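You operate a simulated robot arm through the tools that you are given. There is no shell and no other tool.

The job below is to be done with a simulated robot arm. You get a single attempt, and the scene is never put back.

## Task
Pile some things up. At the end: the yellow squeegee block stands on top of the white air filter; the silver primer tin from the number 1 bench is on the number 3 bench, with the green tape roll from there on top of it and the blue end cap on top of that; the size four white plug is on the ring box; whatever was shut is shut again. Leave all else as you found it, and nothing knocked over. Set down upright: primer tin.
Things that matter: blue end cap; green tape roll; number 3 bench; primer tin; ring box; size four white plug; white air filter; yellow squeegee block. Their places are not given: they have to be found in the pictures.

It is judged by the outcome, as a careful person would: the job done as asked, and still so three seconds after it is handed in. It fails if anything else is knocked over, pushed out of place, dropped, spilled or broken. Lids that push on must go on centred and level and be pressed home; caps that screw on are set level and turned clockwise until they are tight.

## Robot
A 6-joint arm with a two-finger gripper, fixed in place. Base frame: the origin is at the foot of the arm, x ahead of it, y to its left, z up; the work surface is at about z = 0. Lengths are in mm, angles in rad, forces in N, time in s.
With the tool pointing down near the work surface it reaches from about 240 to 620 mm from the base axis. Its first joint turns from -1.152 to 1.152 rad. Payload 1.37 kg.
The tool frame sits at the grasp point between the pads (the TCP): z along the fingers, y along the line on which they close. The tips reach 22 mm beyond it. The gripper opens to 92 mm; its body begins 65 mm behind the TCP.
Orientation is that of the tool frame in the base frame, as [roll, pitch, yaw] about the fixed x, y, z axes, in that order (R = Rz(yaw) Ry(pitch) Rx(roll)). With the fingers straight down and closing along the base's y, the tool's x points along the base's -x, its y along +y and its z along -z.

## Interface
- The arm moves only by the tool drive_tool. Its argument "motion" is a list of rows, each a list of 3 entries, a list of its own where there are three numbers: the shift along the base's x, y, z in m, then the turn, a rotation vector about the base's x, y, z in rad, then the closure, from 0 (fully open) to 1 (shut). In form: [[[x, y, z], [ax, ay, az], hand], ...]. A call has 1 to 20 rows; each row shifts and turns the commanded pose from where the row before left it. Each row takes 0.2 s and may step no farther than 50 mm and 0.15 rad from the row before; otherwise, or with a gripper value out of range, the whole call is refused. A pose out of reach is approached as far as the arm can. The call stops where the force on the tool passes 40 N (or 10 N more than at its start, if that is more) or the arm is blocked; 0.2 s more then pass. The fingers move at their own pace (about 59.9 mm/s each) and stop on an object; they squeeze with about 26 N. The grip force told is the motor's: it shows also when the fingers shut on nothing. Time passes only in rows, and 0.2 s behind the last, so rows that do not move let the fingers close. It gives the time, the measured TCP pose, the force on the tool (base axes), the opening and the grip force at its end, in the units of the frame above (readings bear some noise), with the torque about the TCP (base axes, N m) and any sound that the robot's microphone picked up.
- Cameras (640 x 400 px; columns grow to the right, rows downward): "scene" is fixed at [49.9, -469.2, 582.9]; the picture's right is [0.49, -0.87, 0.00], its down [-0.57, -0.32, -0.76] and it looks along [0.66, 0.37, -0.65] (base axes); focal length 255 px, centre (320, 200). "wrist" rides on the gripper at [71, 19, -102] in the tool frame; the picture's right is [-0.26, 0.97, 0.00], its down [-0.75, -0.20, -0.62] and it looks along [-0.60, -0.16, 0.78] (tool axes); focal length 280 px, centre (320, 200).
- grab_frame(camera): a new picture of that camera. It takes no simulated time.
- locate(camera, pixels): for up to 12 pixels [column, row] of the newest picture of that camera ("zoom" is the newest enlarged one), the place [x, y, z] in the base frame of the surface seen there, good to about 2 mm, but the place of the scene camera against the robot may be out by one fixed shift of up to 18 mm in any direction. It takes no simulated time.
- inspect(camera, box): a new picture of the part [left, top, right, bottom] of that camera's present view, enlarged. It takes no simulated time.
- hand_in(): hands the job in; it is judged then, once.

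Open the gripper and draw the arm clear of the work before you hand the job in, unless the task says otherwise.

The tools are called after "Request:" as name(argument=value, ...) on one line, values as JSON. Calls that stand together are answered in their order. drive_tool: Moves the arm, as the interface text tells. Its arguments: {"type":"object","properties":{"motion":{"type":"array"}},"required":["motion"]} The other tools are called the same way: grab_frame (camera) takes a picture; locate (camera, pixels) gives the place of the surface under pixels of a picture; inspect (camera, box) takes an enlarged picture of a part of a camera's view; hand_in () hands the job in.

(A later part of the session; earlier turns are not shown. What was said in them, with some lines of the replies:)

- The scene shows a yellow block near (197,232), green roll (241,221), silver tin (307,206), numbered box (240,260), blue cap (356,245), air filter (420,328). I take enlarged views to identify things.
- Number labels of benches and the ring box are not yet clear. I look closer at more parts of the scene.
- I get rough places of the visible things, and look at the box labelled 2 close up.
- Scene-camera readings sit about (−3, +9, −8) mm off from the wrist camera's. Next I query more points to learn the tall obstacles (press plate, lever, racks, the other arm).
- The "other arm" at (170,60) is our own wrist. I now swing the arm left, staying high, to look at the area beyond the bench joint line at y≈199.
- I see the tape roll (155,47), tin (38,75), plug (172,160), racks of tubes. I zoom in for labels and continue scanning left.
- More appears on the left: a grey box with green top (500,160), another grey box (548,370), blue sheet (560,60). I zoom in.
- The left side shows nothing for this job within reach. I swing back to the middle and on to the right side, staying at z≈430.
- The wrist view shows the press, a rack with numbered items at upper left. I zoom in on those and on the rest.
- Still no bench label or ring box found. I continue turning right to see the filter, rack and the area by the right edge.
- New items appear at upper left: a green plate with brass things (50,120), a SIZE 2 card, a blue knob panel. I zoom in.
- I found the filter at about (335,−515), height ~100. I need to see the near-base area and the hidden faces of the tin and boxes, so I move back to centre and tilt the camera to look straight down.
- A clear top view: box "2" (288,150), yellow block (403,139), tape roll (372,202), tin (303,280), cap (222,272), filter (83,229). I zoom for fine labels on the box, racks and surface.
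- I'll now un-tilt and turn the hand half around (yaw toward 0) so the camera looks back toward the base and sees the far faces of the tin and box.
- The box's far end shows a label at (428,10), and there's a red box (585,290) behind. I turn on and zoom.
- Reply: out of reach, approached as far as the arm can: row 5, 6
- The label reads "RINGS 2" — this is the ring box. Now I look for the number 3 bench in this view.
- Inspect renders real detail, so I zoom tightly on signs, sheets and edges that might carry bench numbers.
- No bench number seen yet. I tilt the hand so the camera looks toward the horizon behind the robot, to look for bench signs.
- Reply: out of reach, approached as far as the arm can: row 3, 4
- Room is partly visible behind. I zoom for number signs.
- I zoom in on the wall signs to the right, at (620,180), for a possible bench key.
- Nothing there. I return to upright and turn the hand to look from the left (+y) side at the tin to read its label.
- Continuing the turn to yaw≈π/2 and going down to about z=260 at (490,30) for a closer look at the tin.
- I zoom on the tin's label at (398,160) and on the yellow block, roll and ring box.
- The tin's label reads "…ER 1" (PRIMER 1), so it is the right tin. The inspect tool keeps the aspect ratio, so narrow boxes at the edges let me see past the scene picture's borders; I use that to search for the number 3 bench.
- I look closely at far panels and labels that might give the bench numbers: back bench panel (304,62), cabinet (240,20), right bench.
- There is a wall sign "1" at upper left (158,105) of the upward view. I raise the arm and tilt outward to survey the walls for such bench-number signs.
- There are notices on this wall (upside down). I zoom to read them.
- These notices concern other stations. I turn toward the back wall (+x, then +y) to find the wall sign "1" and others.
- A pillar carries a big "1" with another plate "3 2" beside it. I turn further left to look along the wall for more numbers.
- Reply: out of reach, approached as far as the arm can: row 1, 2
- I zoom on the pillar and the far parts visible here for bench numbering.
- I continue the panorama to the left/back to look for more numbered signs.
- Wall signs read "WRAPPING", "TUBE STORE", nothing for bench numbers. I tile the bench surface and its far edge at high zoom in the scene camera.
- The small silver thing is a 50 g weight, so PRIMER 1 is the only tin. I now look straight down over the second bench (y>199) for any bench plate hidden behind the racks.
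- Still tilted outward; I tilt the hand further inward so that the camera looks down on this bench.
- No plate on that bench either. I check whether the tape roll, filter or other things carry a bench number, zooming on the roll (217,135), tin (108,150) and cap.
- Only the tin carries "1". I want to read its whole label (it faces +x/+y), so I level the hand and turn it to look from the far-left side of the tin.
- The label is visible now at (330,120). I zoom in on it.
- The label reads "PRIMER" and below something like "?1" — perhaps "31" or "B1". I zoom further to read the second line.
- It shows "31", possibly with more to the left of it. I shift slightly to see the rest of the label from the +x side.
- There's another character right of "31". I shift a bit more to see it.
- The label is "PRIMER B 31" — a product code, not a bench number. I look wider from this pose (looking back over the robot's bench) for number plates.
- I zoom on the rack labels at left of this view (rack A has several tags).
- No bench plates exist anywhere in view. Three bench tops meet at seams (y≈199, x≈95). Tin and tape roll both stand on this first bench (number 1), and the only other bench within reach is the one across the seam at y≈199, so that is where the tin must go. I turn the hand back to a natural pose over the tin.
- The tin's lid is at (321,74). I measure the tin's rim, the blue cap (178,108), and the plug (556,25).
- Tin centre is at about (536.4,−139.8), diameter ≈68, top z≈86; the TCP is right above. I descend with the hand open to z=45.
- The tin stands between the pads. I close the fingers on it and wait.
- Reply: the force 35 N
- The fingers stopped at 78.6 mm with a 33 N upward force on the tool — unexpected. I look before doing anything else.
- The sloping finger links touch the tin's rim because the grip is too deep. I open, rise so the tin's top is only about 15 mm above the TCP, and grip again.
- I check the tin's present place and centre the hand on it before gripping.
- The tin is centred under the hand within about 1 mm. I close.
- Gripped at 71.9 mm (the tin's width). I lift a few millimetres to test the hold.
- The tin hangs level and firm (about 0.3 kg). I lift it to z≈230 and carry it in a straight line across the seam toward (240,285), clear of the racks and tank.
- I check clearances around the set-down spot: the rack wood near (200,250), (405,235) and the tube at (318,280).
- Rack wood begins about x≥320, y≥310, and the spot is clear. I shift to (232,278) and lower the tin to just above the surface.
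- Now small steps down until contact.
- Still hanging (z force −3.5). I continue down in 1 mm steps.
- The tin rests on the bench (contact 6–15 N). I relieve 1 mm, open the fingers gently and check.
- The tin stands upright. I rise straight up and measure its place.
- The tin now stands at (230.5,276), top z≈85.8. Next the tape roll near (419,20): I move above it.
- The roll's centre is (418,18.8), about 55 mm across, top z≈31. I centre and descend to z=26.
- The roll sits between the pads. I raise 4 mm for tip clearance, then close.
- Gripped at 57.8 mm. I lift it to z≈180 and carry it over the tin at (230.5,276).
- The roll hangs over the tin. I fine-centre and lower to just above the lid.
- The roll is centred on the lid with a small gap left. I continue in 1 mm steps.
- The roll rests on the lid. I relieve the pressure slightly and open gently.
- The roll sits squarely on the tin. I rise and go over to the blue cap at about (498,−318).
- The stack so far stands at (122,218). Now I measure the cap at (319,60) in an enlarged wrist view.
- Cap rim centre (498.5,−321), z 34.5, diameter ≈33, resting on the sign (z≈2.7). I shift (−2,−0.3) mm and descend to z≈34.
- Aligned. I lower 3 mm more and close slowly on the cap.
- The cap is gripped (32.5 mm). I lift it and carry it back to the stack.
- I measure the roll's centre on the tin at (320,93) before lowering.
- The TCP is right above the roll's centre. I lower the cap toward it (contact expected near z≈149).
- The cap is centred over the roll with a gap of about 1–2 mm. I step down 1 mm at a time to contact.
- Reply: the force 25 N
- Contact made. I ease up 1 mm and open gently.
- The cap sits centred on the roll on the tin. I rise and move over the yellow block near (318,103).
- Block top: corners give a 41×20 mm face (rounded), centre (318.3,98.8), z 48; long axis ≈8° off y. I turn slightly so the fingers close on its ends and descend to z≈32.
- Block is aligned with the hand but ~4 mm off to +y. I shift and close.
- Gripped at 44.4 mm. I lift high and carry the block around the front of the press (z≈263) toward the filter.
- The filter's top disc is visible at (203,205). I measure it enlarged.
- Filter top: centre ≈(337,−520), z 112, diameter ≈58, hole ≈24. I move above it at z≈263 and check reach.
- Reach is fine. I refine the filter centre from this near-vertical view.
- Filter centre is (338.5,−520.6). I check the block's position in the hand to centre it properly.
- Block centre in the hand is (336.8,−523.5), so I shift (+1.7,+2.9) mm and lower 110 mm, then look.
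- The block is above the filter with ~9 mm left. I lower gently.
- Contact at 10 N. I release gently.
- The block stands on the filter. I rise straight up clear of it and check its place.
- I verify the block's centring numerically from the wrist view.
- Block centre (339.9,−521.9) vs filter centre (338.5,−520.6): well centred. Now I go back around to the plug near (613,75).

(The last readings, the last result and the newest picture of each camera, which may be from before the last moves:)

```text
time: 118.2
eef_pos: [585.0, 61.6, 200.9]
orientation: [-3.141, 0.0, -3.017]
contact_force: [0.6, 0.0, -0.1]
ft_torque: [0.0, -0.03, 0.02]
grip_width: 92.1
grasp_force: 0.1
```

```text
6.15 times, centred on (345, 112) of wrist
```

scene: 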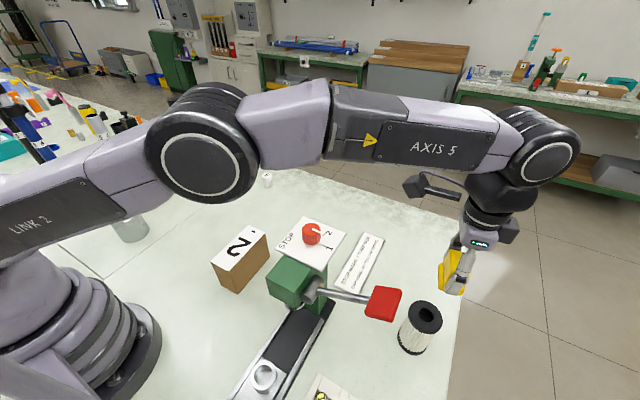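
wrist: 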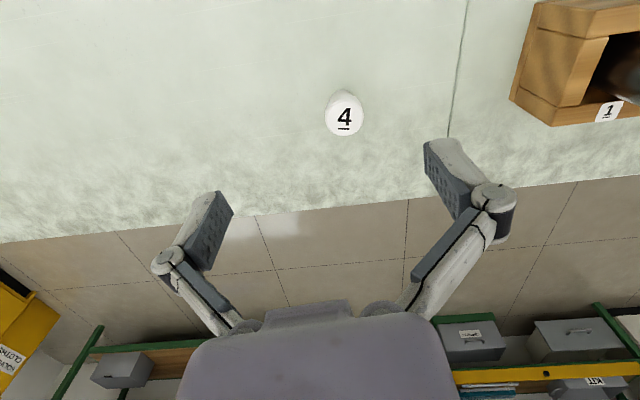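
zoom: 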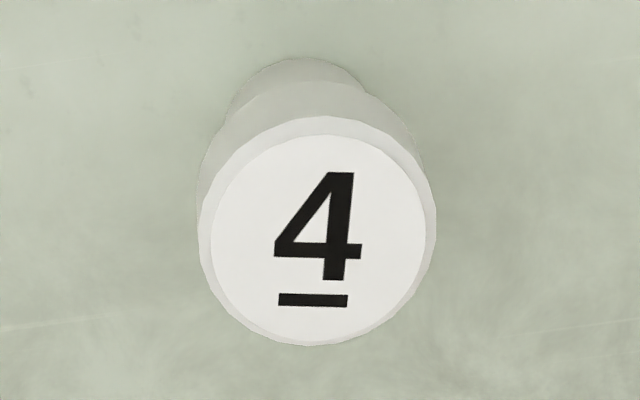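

Request:
locate(camera="zoom", pixels=[[206, 235], [428, 235], [318, 125], [318, 338], [318, 232], [300, 68], [240, 105], [310, 95], [210, 160], [300, 40]])

```text
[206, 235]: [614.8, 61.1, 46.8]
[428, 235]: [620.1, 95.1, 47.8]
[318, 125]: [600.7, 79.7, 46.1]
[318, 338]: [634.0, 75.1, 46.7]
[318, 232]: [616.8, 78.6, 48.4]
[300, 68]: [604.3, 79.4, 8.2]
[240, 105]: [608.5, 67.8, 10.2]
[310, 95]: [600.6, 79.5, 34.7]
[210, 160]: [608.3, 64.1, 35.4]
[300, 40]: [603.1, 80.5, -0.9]
```

Plug head: centre (617.4,77.8), top z 47.5, ≈35 mm wide — at radius 622, the edge of reach. I move to (615,77.5) and descend, watching the reach.

Request:
drive_tool(motion=[[[0.0151, 0.008, -0.02], [0, 0, 0], 0], [[0.0151, 0.0079, -0.03], [0, 0, 0], 0], [[0, 0, -0.03], [0, 0, 0], 0], [[0, 0, -0.03], [0, 0, 0], 0], [[0, 0, 0], [0, 0, 0], 0]])

Request:
grab_frame(camera="wrist")

```text
time: 119.4
eef_pos: [614.9, 75.6, 93.3]
orientation: [3.142, 0.003, -3.018]
contact_force: [0.2, 0.4, -0.1]
ft_torque: [-0.01, 0.0, 0.0]
grip_width: 92.0
grasp_force: 0.0
```

```text
taken
```

wrist: 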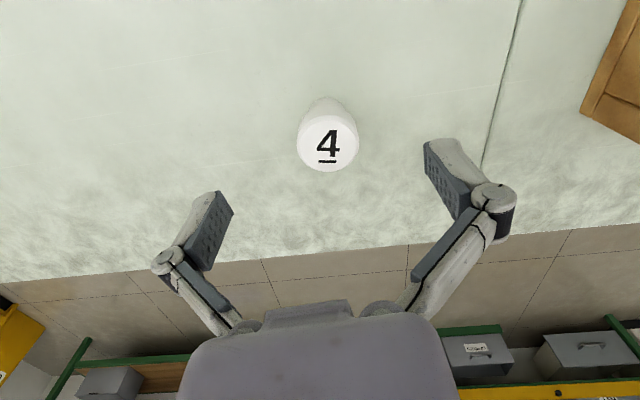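

Reach is fine. The plug is ~4.5 mm to the right; I shift +4 mm in y and descend to z≈40.

Request:
drive_tool(motion=[[[0.0, 0.004, -0.02], [0, 0, 0], 0], [[0, 0, -0.02], [0, 0, 0], 0], [[0, 0, -0.013], [0, 0, 0], 0], [[0, 0, 0], [0, 0, 0], 0]])

Request:
grab_frame(camera="wrist")

```text
time: 120.4
eef_pos: [615.5, 81.7, 37.4]
orientation: [3.141, 0.003, -3.021]
contact_force: [-0.5, -0.2, 0.7]
ft_torque: [0.01, -0.01, -0.03]
grip_width: 92.0
grasp_force: 0.0
```

```text
taken
```

wrist: 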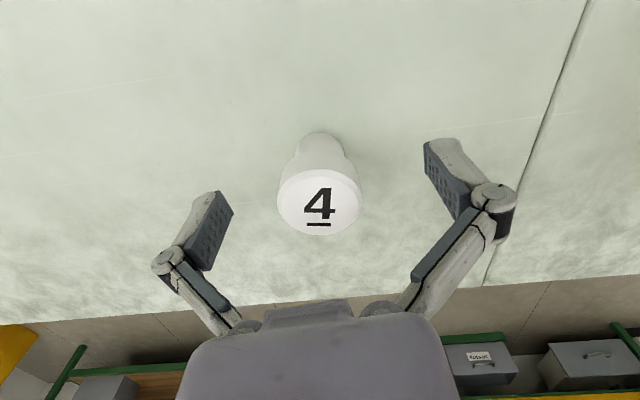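

Aligned. I close on the plug's head.

Request:
drive_tool(motion=[[[0, 0, 0.001], [0, 0, 0], 0.3], [[0, 0, 0], [0, 0, 0], 0.5], [[0, 0, 0], [0, 0, 0], 1], [[0, 0, 0], [0, 0, 0], 1], [[0, 0, 0], [0, 0, 0], 1], [[0, 0, 0], [0, 0, 0], 1]])

Request:
grab_frame(camera="wrist")

```text
time: 121.8
eef_pos: [616.5, 80.3, 39.7]
orientation: [-3.141, 0.004, -3.018]
contact_force: [-0.3, -0.5, 2.2]
ft_torque: [-0.02, 0.01, 0.01]
grip_width: 33.9
grasp_force: 26.2
```

```text
taken
```

wrist: 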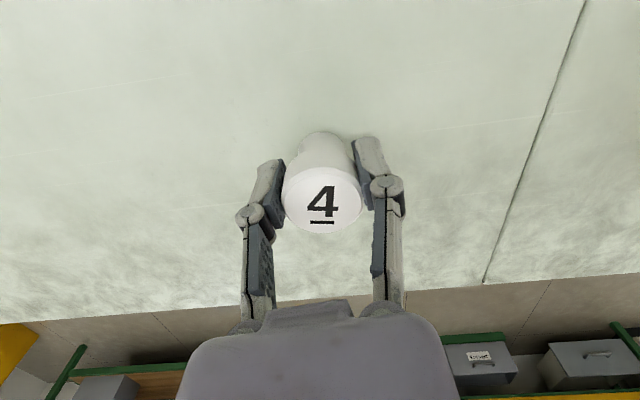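

Gripped (33.9 mm). I lift and carry the plug toward the ring box near (300,−115).

Request:
drive_tool(motion=[[[0, 0, 0.01], [0, 0, 0], 1], [[0, 0, 0.045], [0, 0, 0], 1], [[0, 0, 0.045], [0, 0, 0], 1], [[0, 0, 0.045], [0, 0, 0], 1], [[0, 0, 0.045], [0, 0, 0], 1], [[-0.0346, -0.0217, 0], [0, 0, -0.054], 1], [[-0.0346, -0.0217, 0], [0, 0, -0.054], 1], [[-0.0346, -0.0217, 0], [0, 0, -0.054], 1], [[-0.0346, -0.0217, 0], [0, 0, -0.054], 1], [[-0.0346, -0.0217, 0], [0, 0, -0.054], 1], [[-0.0346, -0.0217, 0], [0, 0, -0.054], 1], [[-0.0346, -0.0217, 0], [0, 0, -0.054], 1], [[-0.0346, -0.0217, 0], [0, 0, -0.054], 1], [[-0.0346, -0.0217, 0], [0, 0, -0.054], 1], [[0, 0, 0], [0, 0, 0], 1]])

Request:
grab_frame(camera="wrist")

Request:
grab_frame(camera="scene")

```text
time: 125.0
eef_pos: [301.9, -115.4, 228.8]
orientation: [3.141, 0.003, 2.779]
contact_force: [0.2, 0.1, 0.5]
ft_torque: [0.0, 0.02, 0.01]
grip_width: 34.1
grasp_force: 26.0
```

```text
taken
```

wrist: 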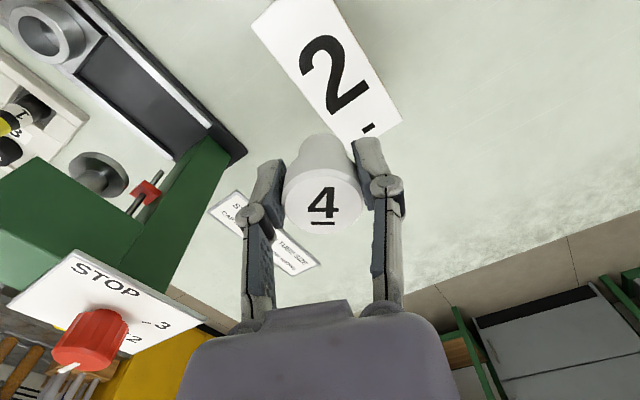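

```text
taken
```

scene: 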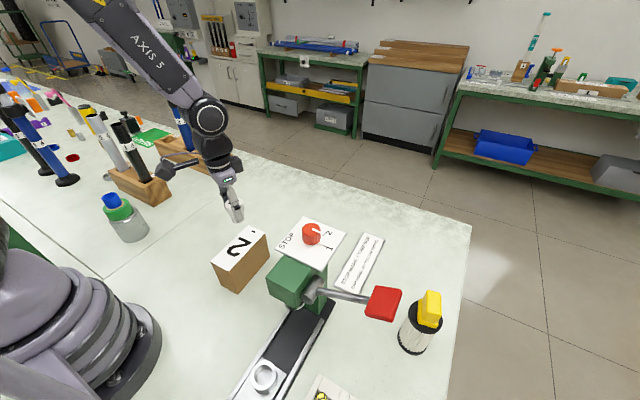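

I locate points of the ring box's white top to find its centre.

Request:
locate(camera="wrist", pixels=[[254, 24], [322, 3], [398, 120], [300, 80], [330, 122], [365, 60], [320, 93], [280, 55], [350, 132], [270, 20]])

Request:
inspect(camera="wrist", box=[0, 0, 640, 10])

```text
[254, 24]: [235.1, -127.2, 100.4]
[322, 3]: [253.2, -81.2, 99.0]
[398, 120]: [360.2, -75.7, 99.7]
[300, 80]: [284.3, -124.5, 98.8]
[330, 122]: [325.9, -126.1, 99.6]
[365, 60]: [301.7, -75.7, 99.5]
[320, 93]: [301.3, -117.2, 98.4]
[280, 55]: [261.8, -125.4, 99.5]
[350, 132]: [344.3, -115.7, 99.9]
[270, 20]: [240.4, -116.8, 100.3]
```

```text
1.00 times, centred on (320, 5) of wrist (not enlarged: the box is as wide or as high as the picture)
```

zoom: 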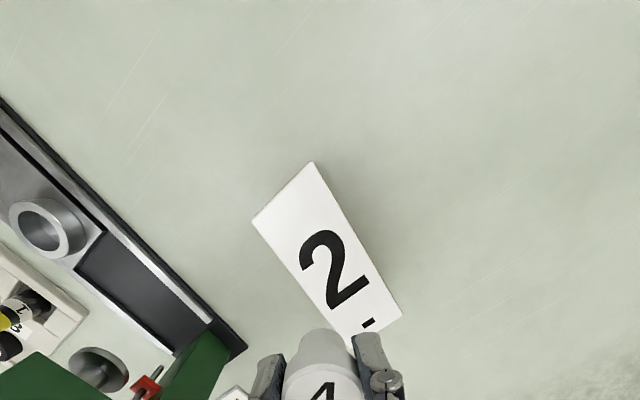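

Box top spans x 233–362, y −128 to −75, z 99.6; centre (298,−101.5). I move over it and lower.

Request:
drive_tool(motion=[[[-0.002, 0.007, 0], [0, 0, 0], 1], [[-0.002, 0.007, -0.03], [0, 0, 0], 1], [[0, 0, -0.03], [0, 0, 0], 1], [[0, 0, -0.022], [0, 0, 0], 1], [[0, 0, 0], [0, 0, 0], 1]])

Request:
grab_frame(camera="wrist")

Request:
inspect(camera="scene", box=[200, 190, 290, 290])

```text
time: 126.2
eef_pos: [296.4, -99.3, 148.2]
orientation: [3.141, 0.002, 2.778]
contact_force: [1.1, 0.5, -0.9]
ft_torque: [-0.02, -0.03, 0.0]
grip_width: 33.9
grasp_force: 26.2
```

```text
taken
```

wrist: 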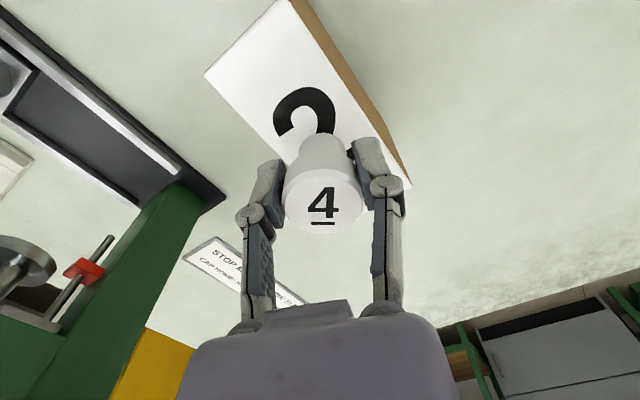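

```text
4.00 times, centred on (245, 240) of scene
```

zoom: 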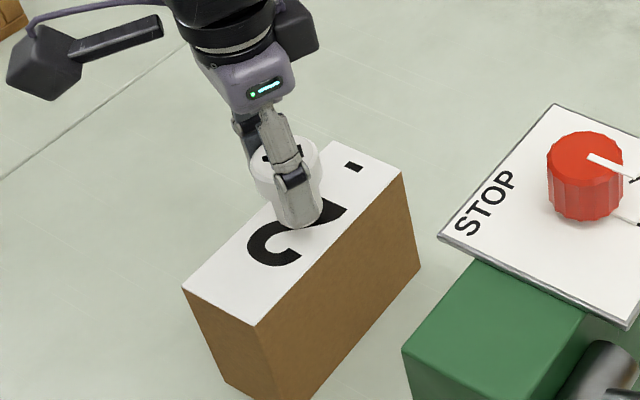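

The plug hangs just above the middle of the box top. I step down to contact.

Request:
drive_tool(motion=[[[0, -0.001, -0.004], [0, 0, 0], 1], [[0, 0, -0.001], [0, 0, 0], 1], [[0, 0, 0], [0, 0, 0], 1]])

Request:
drive_tool(motion=[[[0, 0, -0.001], [0, 0, 0], 1], [[0, 0, 0], [0, 0, 0], 1]])

Request:
drive_tool(motion=[[[0, 0, -0.001], [0, 0, 0], 1], [[0, 0, 0], [0, 0, 0], 1]])

```text
time: 127.0
eef_pos: [300.4, -102.0, 143.1]
orientation: [3.142, 0.005, 2.779]
contact_force: [-0.9, -0.2, 0.2]
ft_torque: [0.03, -0.02, 0.02]
grip_width: 33.8
grasp_force: 26.4
```

```text
time: 127.6
eef_pos: [299.4, -101.2, 141.0]
orientation: [-3.141, 0.002, 2.779]
contact_force: [0.9, 0.7, 0.4]
ft_torque: [0.03, -0.03, -0.02]
grip_width: 34.0
grasp_force: 25.4
```

```text
time: 128.2
eef_pos: [299.4, -101.1, 141.1]
orientation: [3.14, 0.001, 2.776]
contact_force: [-0.6, 0.0, 0.6]
ft_torque: [0.0, 0.0, 0.01]
grip_width: 34.0
grasp_force: 25.9
```

Request:
drive_tool(motion=[[[0, 0, -0.001], [0, 0, 0], 1], [[0, 0, 0], [0, 0, 0], 1]])

Request:
drive_tool(motion=[[[0, 0, -0.001], [0, 0, 0], 1], [[0, 0, 0], [0, 0, 0], 1]])

```text
time: 128.8
eef_pos: [297.7, -102.5, 139.4]
orientation: [3.14, 0.001, 2.779]
contact_force: [-0.1, 0.2, 0.7]
ft_torque: [0.02, -0.02, 0.03]
grip_width: 33.9
grasp_force: 26.0
```

```text
time: 129.4
eef_pos: [300.7, -101.4, 140.2]
orientation: [-3.142, 0.002, 2.779]
contact_force: [-2.7, 0.8, 18.4]
ft_torque: [-0.02, -0.02, 0.01]
grip_width: 34.1
grasp_force: 26.4
```

Contact. I ease off and open gently.

Request:
drive_tool(motion=[[[0, 0, 0.0008], [0, 0, 0], 1], [[0, 0, 0], [0, 0, 0], 0.61], [[0, 0, 0], [0, 0, 0], 0.55], [[0, 0, 0], [0, 0, 0], 0.42], [[0, 0, 0], [0, 0, 0], 0.25], [[0, 0, 0], [0, 0, 0], 0.2], [[0, 0, 0], [0, 0, 0], 0.2]])

Request:
grab_frame(camera="wrist")

Request:
inspect(camera="scene", box=[200, 190, 290, 290])

```text
time: 131.0
eef_pos: [300.4, -102.5, 140.3]
orientation: [3.141, 0.001, 2.781]
contact_force: [0.3, 0.1, -0.7]
ft_torque: [0.0, 0.02, 0.01]
grip_width: 73.8
grasp_force: 0.1
```

```text
taken
```

wrist: 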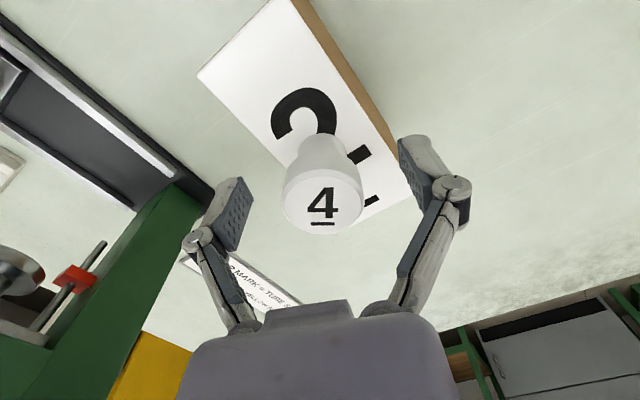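

```text
4.00 times, centred on (245, 240) of scene
```

zoom: 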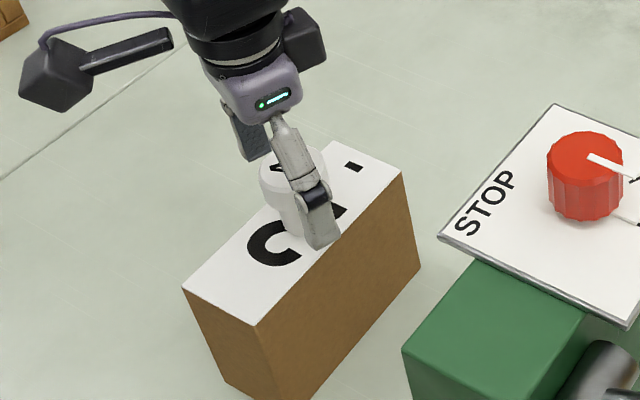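

The plug stands on the box. I rise straight up and draw back, then review everything.

Request:
drive_tool(motion=[[[0, 0, 0.03], [0, 0, 0], 0.1], [[0, 0, 0.045], [0, 0, 0], 0], [[0, 0, 0.045], [0, 0, 0], 0], [[0, 0, 0.045], [0, 0, 0], 0], [[0.01, 0.02, 0.045], [0, 0, 0.05], 0], [[0.02, 0.03, 0.04], [0, 0, 0.1], 0], [[0.02, 0.03, 0.0], [0, 0, 0.1], 0], [[0.02, 0.03, 0], [0, 0, 0.1], 0], [[0, 0, 0], [0, 0, 0], 0]])

Request:
grab_frame(camera="scene")

Request:
grab_frame(camera="wrist")

Request:
inspect(camera="scene", box=[200, 190, 290, 290])

Request:
inspect(camera="scene", box=[80, 170, 180, 260])

```text
refused: row 5 steps farther than a row can; nothing moved
```

```text
taken
```

scene: 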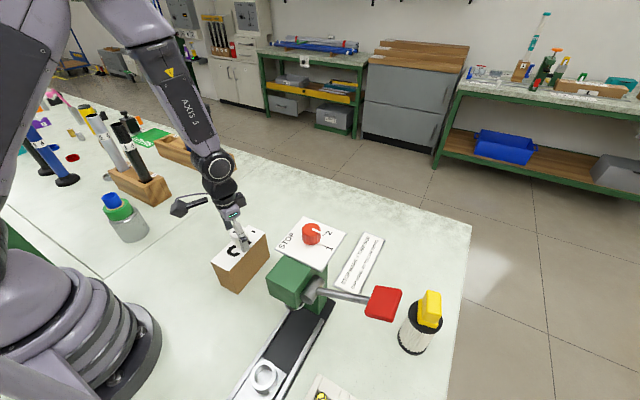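

```text
taken
```

wrist: 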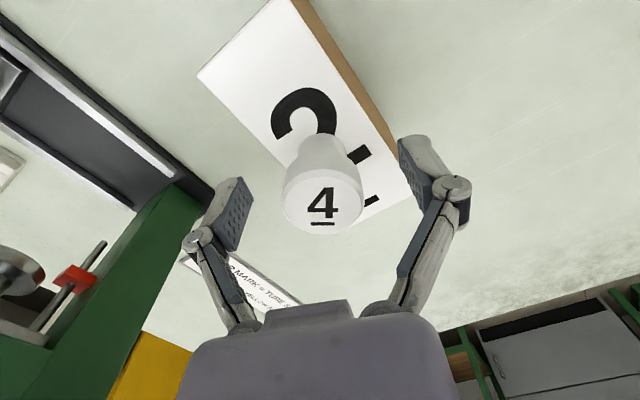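

```text
4.00 times, centred on (245, 240) of scene
```

zoom: 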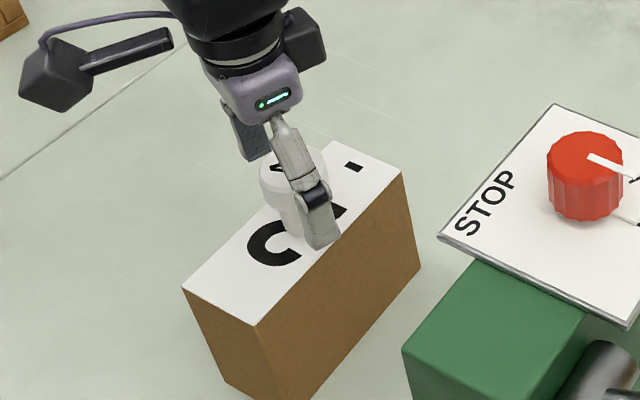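

```text
4.44 times, centred on (130, 215) of scene
```

zoom: 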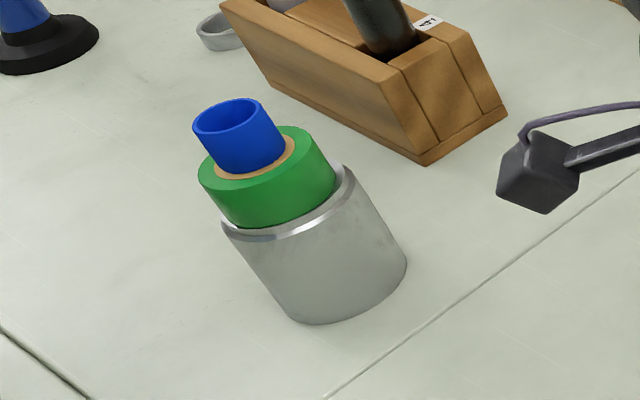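

That last move was refused for one row being too long; nothing moved. I repeat it with shorter steps.

Request:
drive_tool(motion=[[[0, 0, 0.03], [0, 0, 0], 0.1], [[0, 0, 0.045], [0, 0, 0], 0], [[0, 0, 0.045], [0, 0, 0], 0], [[0, 0, 0.045], [0, 0, 0], 0], [[0.01, 0.02, 0.03], [0, 0, 0.05], 0], [[0.02, 0.03, 0.02], [0, 0, 0.1], 0], [[0.02, 0.03, 0.0], [0, 0, 0.1], 0], [[0.02, 0.03, 0], [0, 0, 0.1], 0], [[0, 0, 0], [0, 0, 0], 0]])

Request:
grab_frame(camera="scene")

Request:
grab_frame(camera="wrist")

Request:
inspect(camera="scene", box=[200, 190, 290, 290])

```text
time: 133.0
eef_pos: [367.6, 9.8, 357.5]
orientation: [3.141, 0.001, 3.13]
contact_force: [0.3, 0.1, 0.3]
ft_torque: [0.01, 0.02, 0.0]
grip_width: 91.6
grasp_force: 0.1
```

```text
taken
```

scene: 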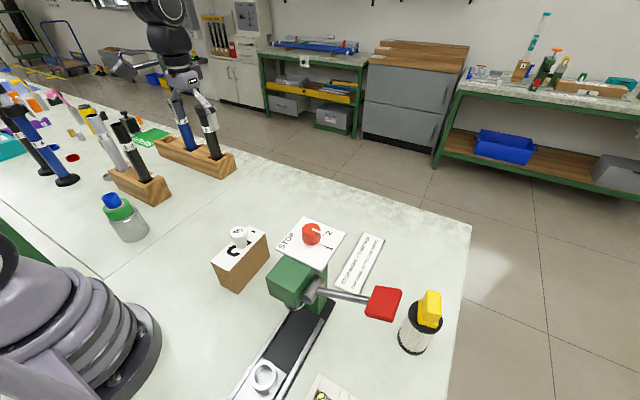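

```text
taken
```

wrist: 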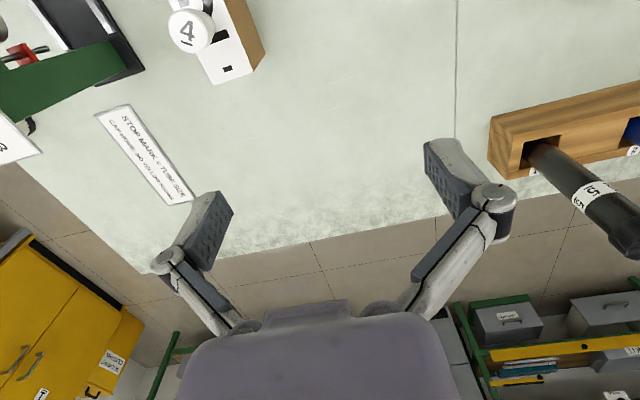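

```text
4.00 times, centred on (245, 240) of scene
```

zoom: 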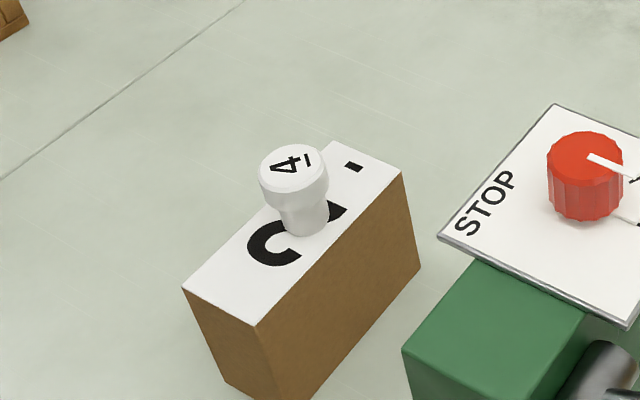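

All pieces are in place. Before handing in I search once more for a bench number, zooming tightly at seam corners and edges.

Request:
inspect(camera="scene", box=[85, 255, 145, 295])

Request:
inspect(camera="scene", box=[225, 150, 285, 190])

Request:
inspect(camera="scene", box=[0, 190, 80, 240])

Request:
inspect(camera="scene", box=[430, 210, 490, 250])

Request:
inspect(camera="wrist", box=[420, 0, 500, 60])

Request:
inspect(camera="scene", box=[120, 90, 240, 165])

```text
10.00 times, centred on (115, 275) of scene
```

zoom: 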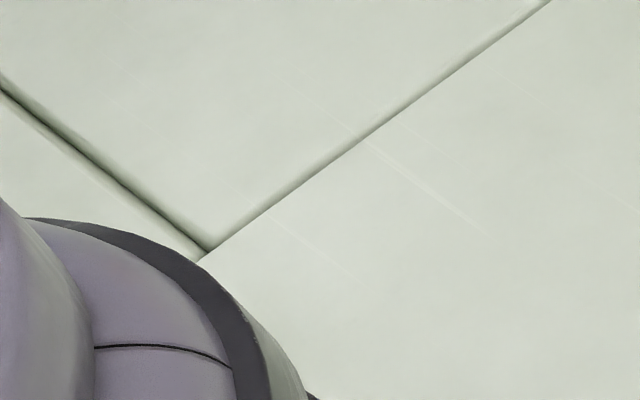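

```text
10.00 times, centred on (255, 170) of scene
```

zoom: 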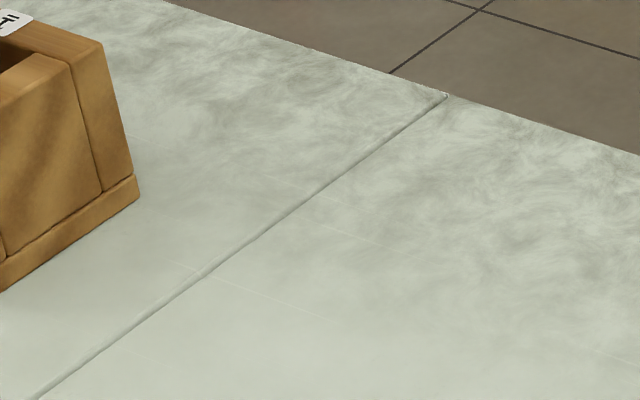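

```text
8.00 times, centred on (40, 215) of scene
```

zoom: 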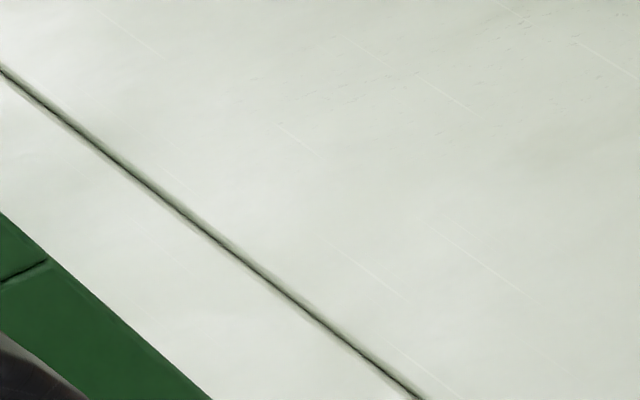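

```text
10.00 times, centred on (460, 230) of scene
```

zoom: 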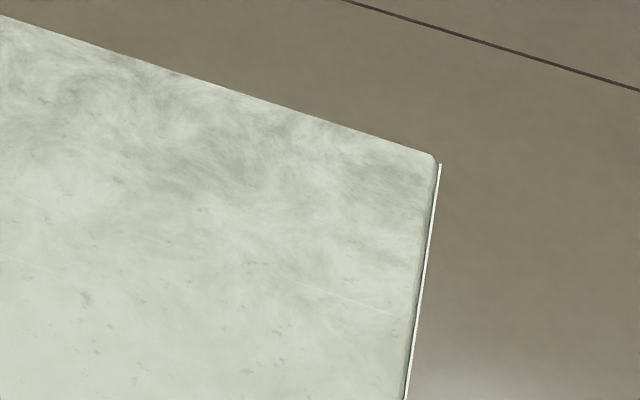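

```text
6.67 times, centred on (460, 30) of wrist
```

zoom: 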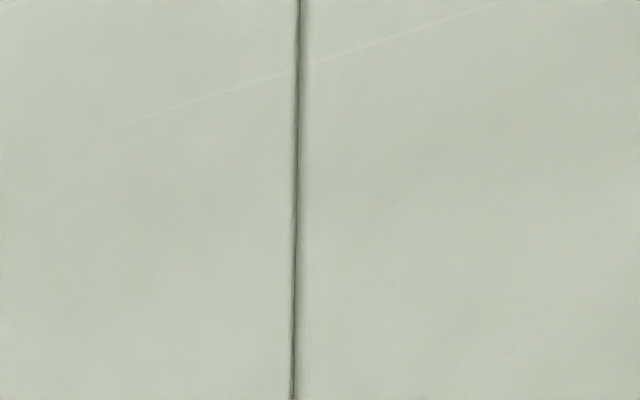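

```text
5.33 times, centred on (180, 128) of scene
```

zoom: 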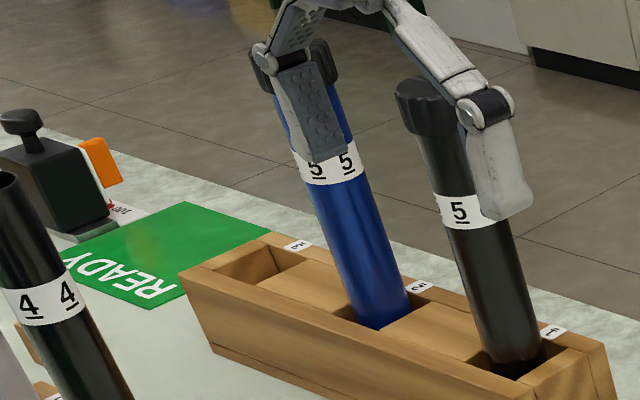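

No plates on the tops. I make one more survey of the surroundings for bench signs (the pillar sign "1" and anything like it), tilting the camera up from a safe height.

Request:
drive_tool(motion=[[[0, 0, 0.04], [0, 0, 0.1], 0], [[-0.01, 0, 0.04], [0, 0, 0.1], 0], [[-0.01, 0, 0], [0, 0, 0.1], 0], [[0, 0, 0], [0.04, -0.13, 0], 0], [[0, 0, 0], [0.04, -0.13, 0], 0], [[0, 0, 0], [0.04, -0.13, 0], 0], [[0, 0, 0], [0.04, -0.13, 0], 0], [[0, 0, 0], [0.04, -0.13, 0], 0], [[0, 0, 0], [0.04, -0.13, 0], 0], [[0, 0, 0], [0, 0, 0], 0]])

Request:
grab_frame(camera="wrist")

Request:
inspect(camera="wrist", box=[480, 100, 640, 300])

Request:
inspect(camera="wrist", box=[630, 0, 640, 400])

```text
time: 135.2
eef_pos: [349.9, 7.7, 434.2]
orientation: [3.132, 0.818, -2.858]
contact_force: [0.1, -0.7, 0.1]
ft_torque: [-0.02, 0.0, 0.0]
grip_width: 91.9
grasp_force: 0.1
```

```text
taken
```

wrist: 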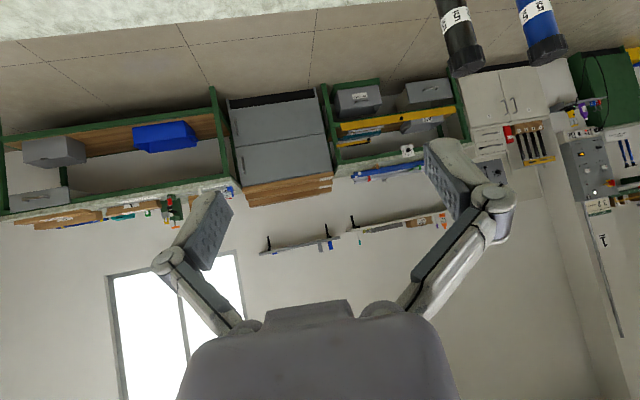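

```text
2.00 times, centred on (560, 200) of wrist
```

zoom: 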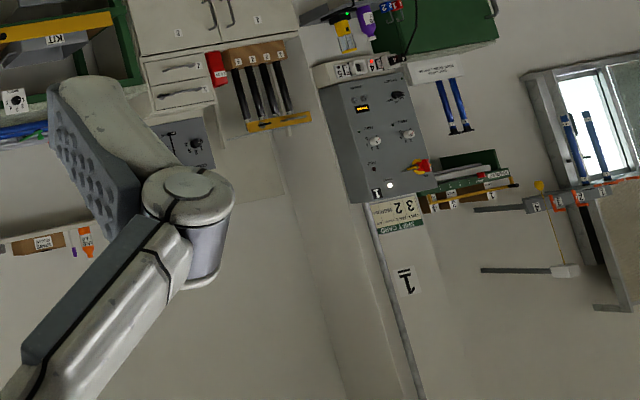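

```text
1.00 times, centred on (635, 200) of wrist (not enlarged: the box is as wide or as high as the picture)
```

zoom: 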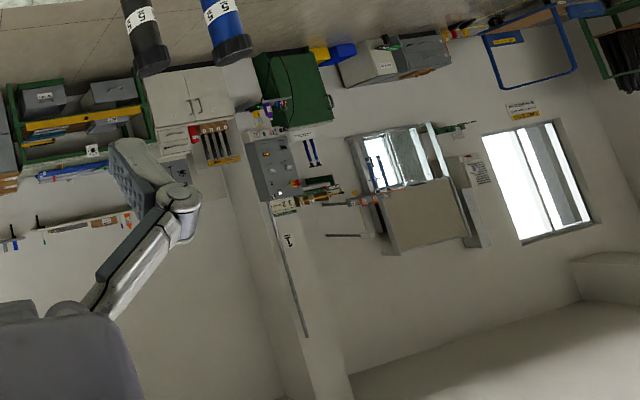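

I zoom on the pillar's "1" and the cards (600,205)–(605,240).

Request:
inspect(camera="wrist", box=[575, 180, 635, 250])

Request:
inspect(camera="wrist", box=[600, 100, 640, 200])

Request:
inspect(camera="wrist", box=[320, 200, 460, 260])

```text
5.71 times, centred on (605, 215) of wrist
```

zoom: 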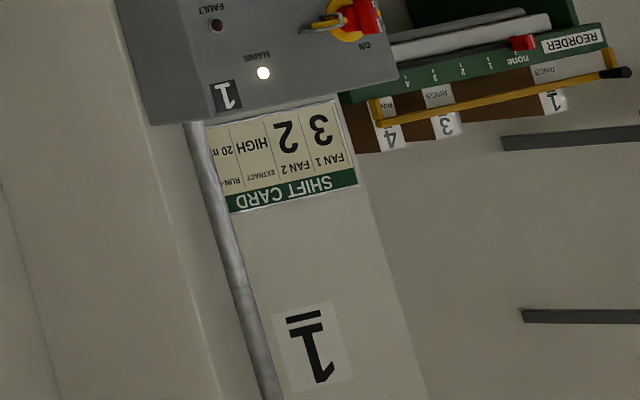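

```text
4.00 times, centred on (620, 150) of wrist
```

zoom: 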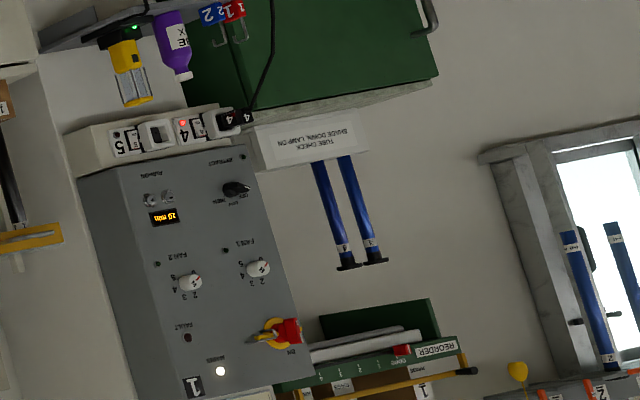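

```text
4.57 times, centred on (390, 230) of wrist
```

zoom: 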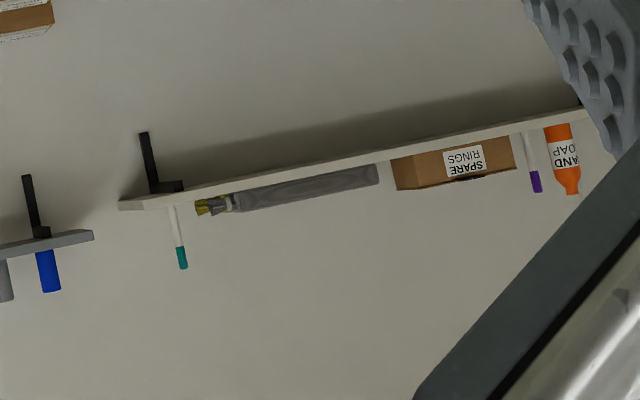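

The pillar "1" belongs to an extraction unit. I look toward +y and behind for similar plates "2"/"3".

Request:
drive_tool(motion=[[[-0.0117, 0.02, 0], [0, 0, 0.138], 0], [[-0.0117, 0.02, 0], [0, 0, 0.138], 0], [[-0.0117, 0.02, 0], [0, 0, 0.138], 0], [[-0.0117, 0.02, 0], [0, 0, 0.138], 0], [[-0.0117, 0.02, 0], [0, 0, 0.138], 0], [[-0.0117, 0.02, 0], [0, 0, 0.138], 0], [[-0.0117, 0.02, 0], [0, 0, 0.138], 0], [[-0.0117, 0.02, 0], [0, 0, 0.138], 0], [[-0.0117, 0.02, 0], [0, 0, 0.138], 0], [[0, 0, 0], [0, 0, 0], 0]])

Request:
grab_frame(camera="wrist")

Request:
inspect(camera="wrist", box=[480, 100, 640, 200])

Request:
inspect(camera="wrist", box=[560, 150, 640, 300])

Request:
inspect(camera="wrist", box=[300, 150, 460, 250])

Request:
inspect(camera="wrist", box=[160, 170, 340, 300])

```text
time: 137.4
eef_pos: [245.3, 189.7, 433.6]
orientation: [3.129, 0.818, -1.614]
contact_force: [-0.5, -0.5, -0.6]
ft_torque: [-0.03, 0.01, -0.02]
grip_width: 92.0
grasp_force: 0.2
```

```text
taken
```

wrist: 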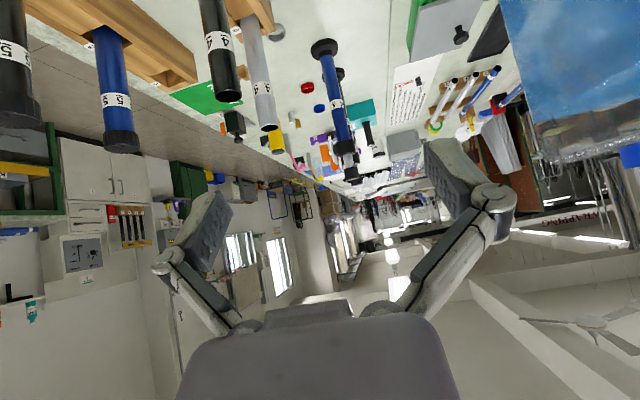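

```text
4.00 times, centred on (560, 150) of wrist
```

zoom: 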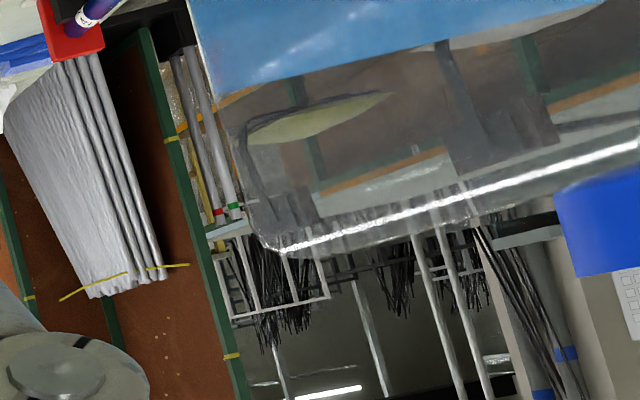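

```text
2.67 times, centred on (600, 225) of wrist
```

zoom: 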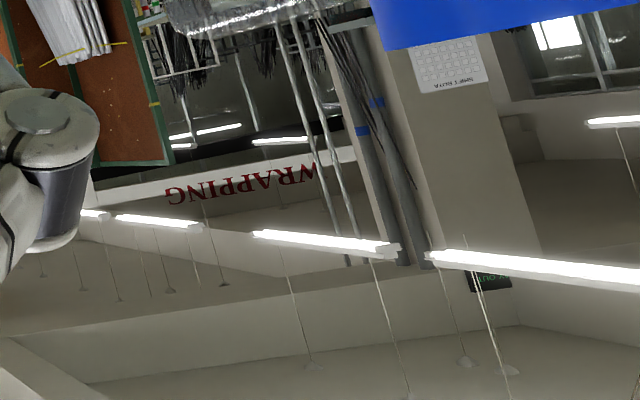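

```text
4.00 times, centred on (380, 200) of wrist
```

zoom: 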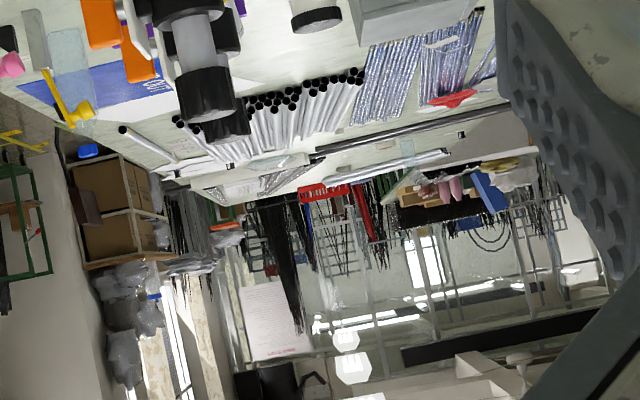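

```text
3.08 times, centred on (250, 235) of wrist
```

zoom: 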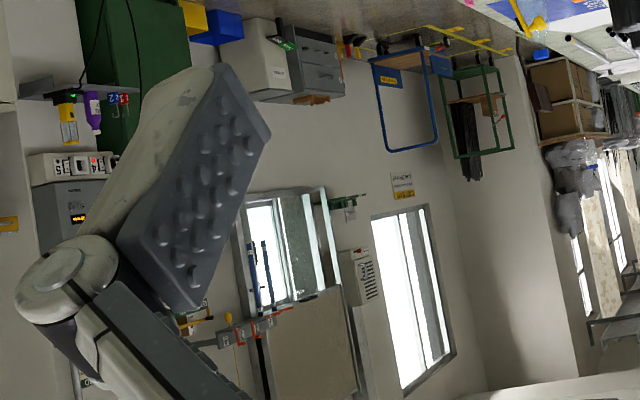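

I zoom on two notices: the panel near (265,259) and the sheet near (369,228).

Request:
inspect(camera="wrist", box=[252, 245, 282, 275])

Request:
inspect(camera="wrist", box=[355, 215, 385, 245])

Request:
inspect(camera="wrist", box=[440, 180, 520, 240])

Request:
inspect(camera="wrist", box=[270, 210, 300, 240])

Request:
inspect(camera="wrist", box=[390, 60, 430, 130])

```text
13.33 times, centred on (267, 260) of wrist
```

zoom: 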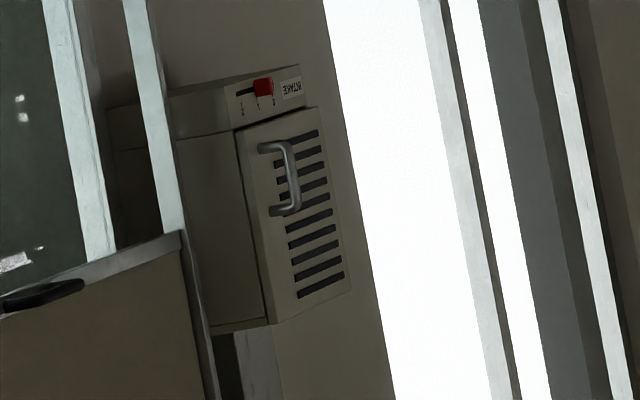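

```text
13.33 times, centred on (370, 230) of wrist
```

zoom: 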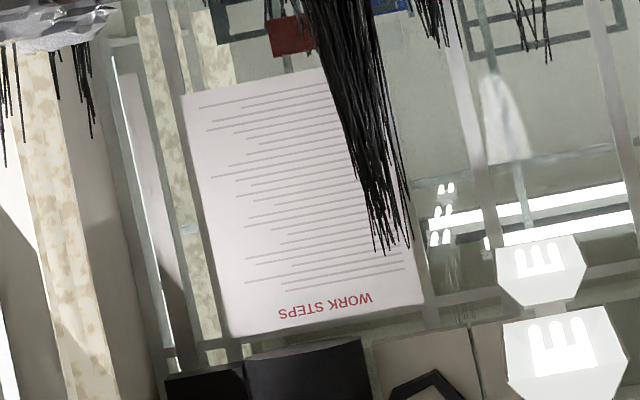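

```text
6.67 times, centred on (480, 210) of wrist
```

zoom: 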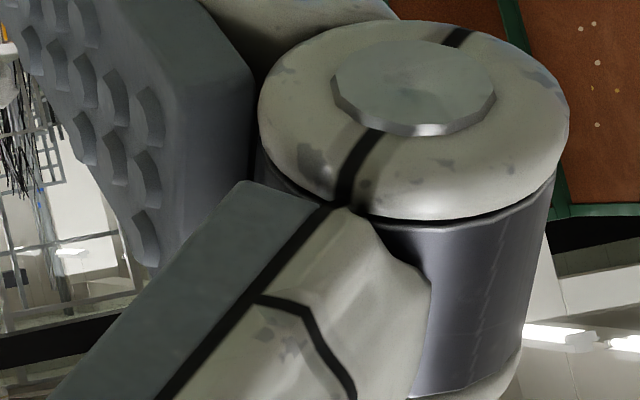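

```text
13.33 times, centred on (285, 225) of wrist
```

zoom: 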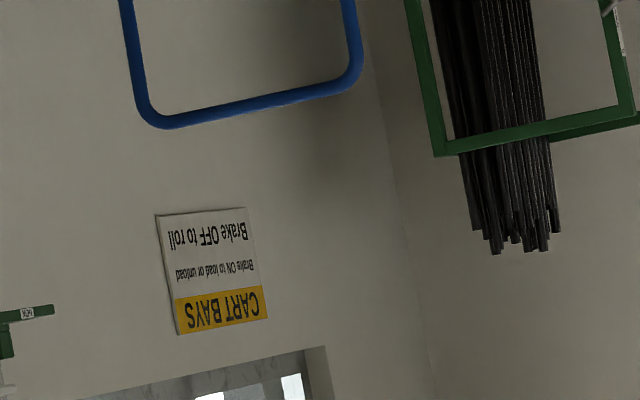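

```text
5.71 times, centred on (410, 95) of wrist
```

zoom: 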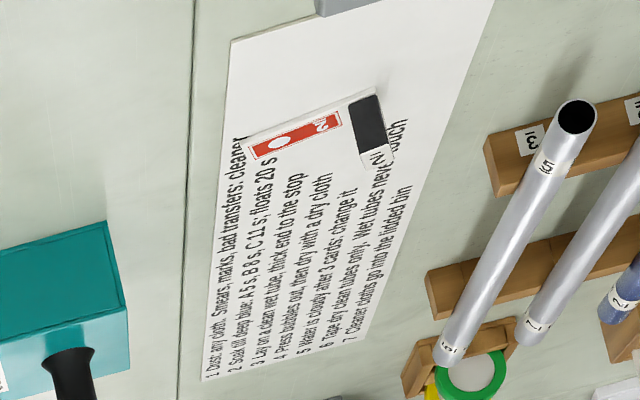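

No notice names the benches, so the reading by elimination stands: tin and roll came from the bench they stood on, and the stack is on the only other reachable bench. I level the hand and return to the starting pose, then make a last check.

Request:
drive_tool(motion=[[[0, 0, 0], [-0.1363, 0.0038, -0.0008], 0], [[0, 0, 0], [-0.1363, 0.0038, -0.0008], 0], [[0, 0, 0], [-0.1363, 0.0038, -0.0008], 0], [[0, 0, 0], [-0.1363, 0.0038, -0.0008], 0], [[0, 0, 0], [-0.1363, 0.0038, -0.0008], 0], [[0, 0, 0], [-0.1363, 0.0038, -0.0008], 0], [[0.0128, -0.0124, -0.009], [0, 0, -0.139], 0], [[0.0128, -0.0124, -0.009], [0, 0, -0.139], 0], [[0.0128, -0.0124, -0.009], [0, 0, -0.139], 0], [[0.0128, -0.0124, -0.009], [0, 0, -0.139], 0], [[0.0128, -0.0124, -0.009], [0, 0, -0.139], 0], [[0.0128, -0.0124, -0.009], [0, 0, -0.139], 0], [[0.0128, -0.0124, -0.009], [0, 0, -0.139], 0], [[0.0128, -0.0124, -0.009], [0, 0, -0.139], 0], [[0.0128, -0.0124, -0.009], [0, 0, -0.139], 0], [[0.0128, -0.0124, -0.009], [0, 0, -0.139], 0], [[0.0128, -0.0124, -0.009], [0, 0, -0.139], 0], [[0, 0, 0], [0, 0, 0], 0]])

Request:
grab_frame(camera="scene")

Request:
grab_frame(camera="wrist")

Request:
inspect(camera="scene", box=[80, 170, 180, 260])

Request:
inspect(camera="scene", box=[200, 200, 460, 370])

```text
time: 141.2
eef_pos: [386.9, 52.0, 336.4]
orientation: [-3.138, 0.001, 3.137]
contact_force: [-1.2, -1.1, -0.3]
ft_torque: [0.0, -0.01, 0.03]
grip_width: 91.9
grasp_force: 0.1
```

```text
taken
```

scene: 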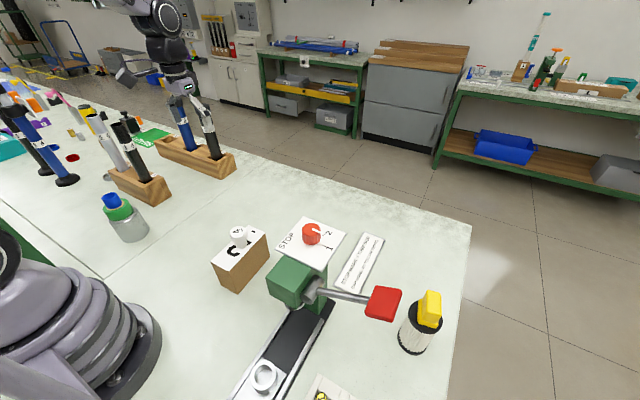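

```text
taken
```

wrist: 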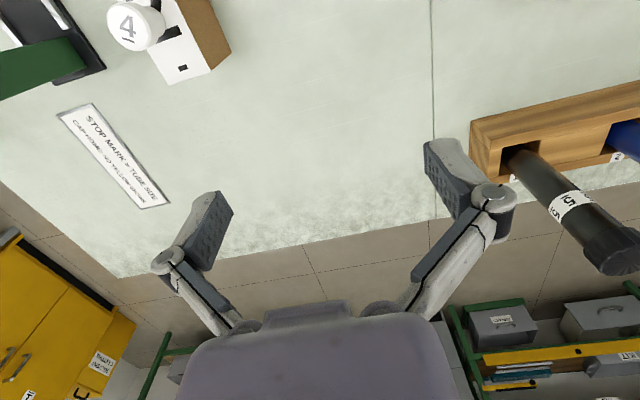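

```text
4.44 times, centred on (130, 215) of scene
```

zoom: 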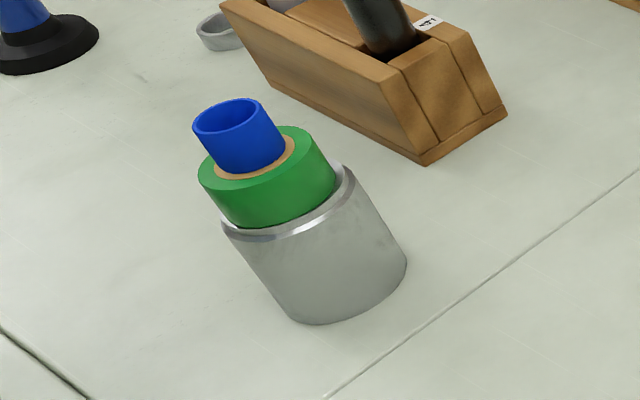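

```text
2.35 times, centred on (330, 285) of scene
```

zoom: 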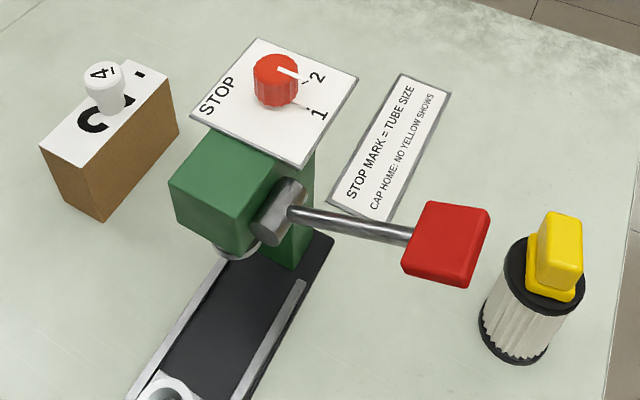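

Final views show everything standing as asked: block on filter (430,310), tin–roll–cap stack (125,215), plug on the ring box (240,235), nothing else moved, hand open and clear. I hand in.

Request:
hand_in()

```text
The job is handed in.
```

I built all three piles and handed the job in, but I had to infer which bench is number 3. No bench number was visible in any picture.

- **Yellow squeegee block:** it stands on top of the white air filter, about 2 mm off centre.
- **Primer stack:** the silver primer tin stands upright on the bench across the seam. The green tape roll is centred on it and the blue end cap is on top of that.
- **Size four white plug:** it stands on the ring box, the carton labelled "RINGS 2", near the middle of its top.

**Bench choice:** the tin and the tape roll both started on the robot's own bench, so I took that as number 1. The bench across the seam is the only other one within reach, so I took it as number 3. If that reading is wrong, the tin stack is on the wrong bench.

My first grip on the tin was too deep: the finger links caught its rim and pushed it a few millimetres, so I opened, rose and gripped higher. Nothing was knocked over, and I never opened anything, so nothing needed shutting again. The gripper is open and back near its starting pose.
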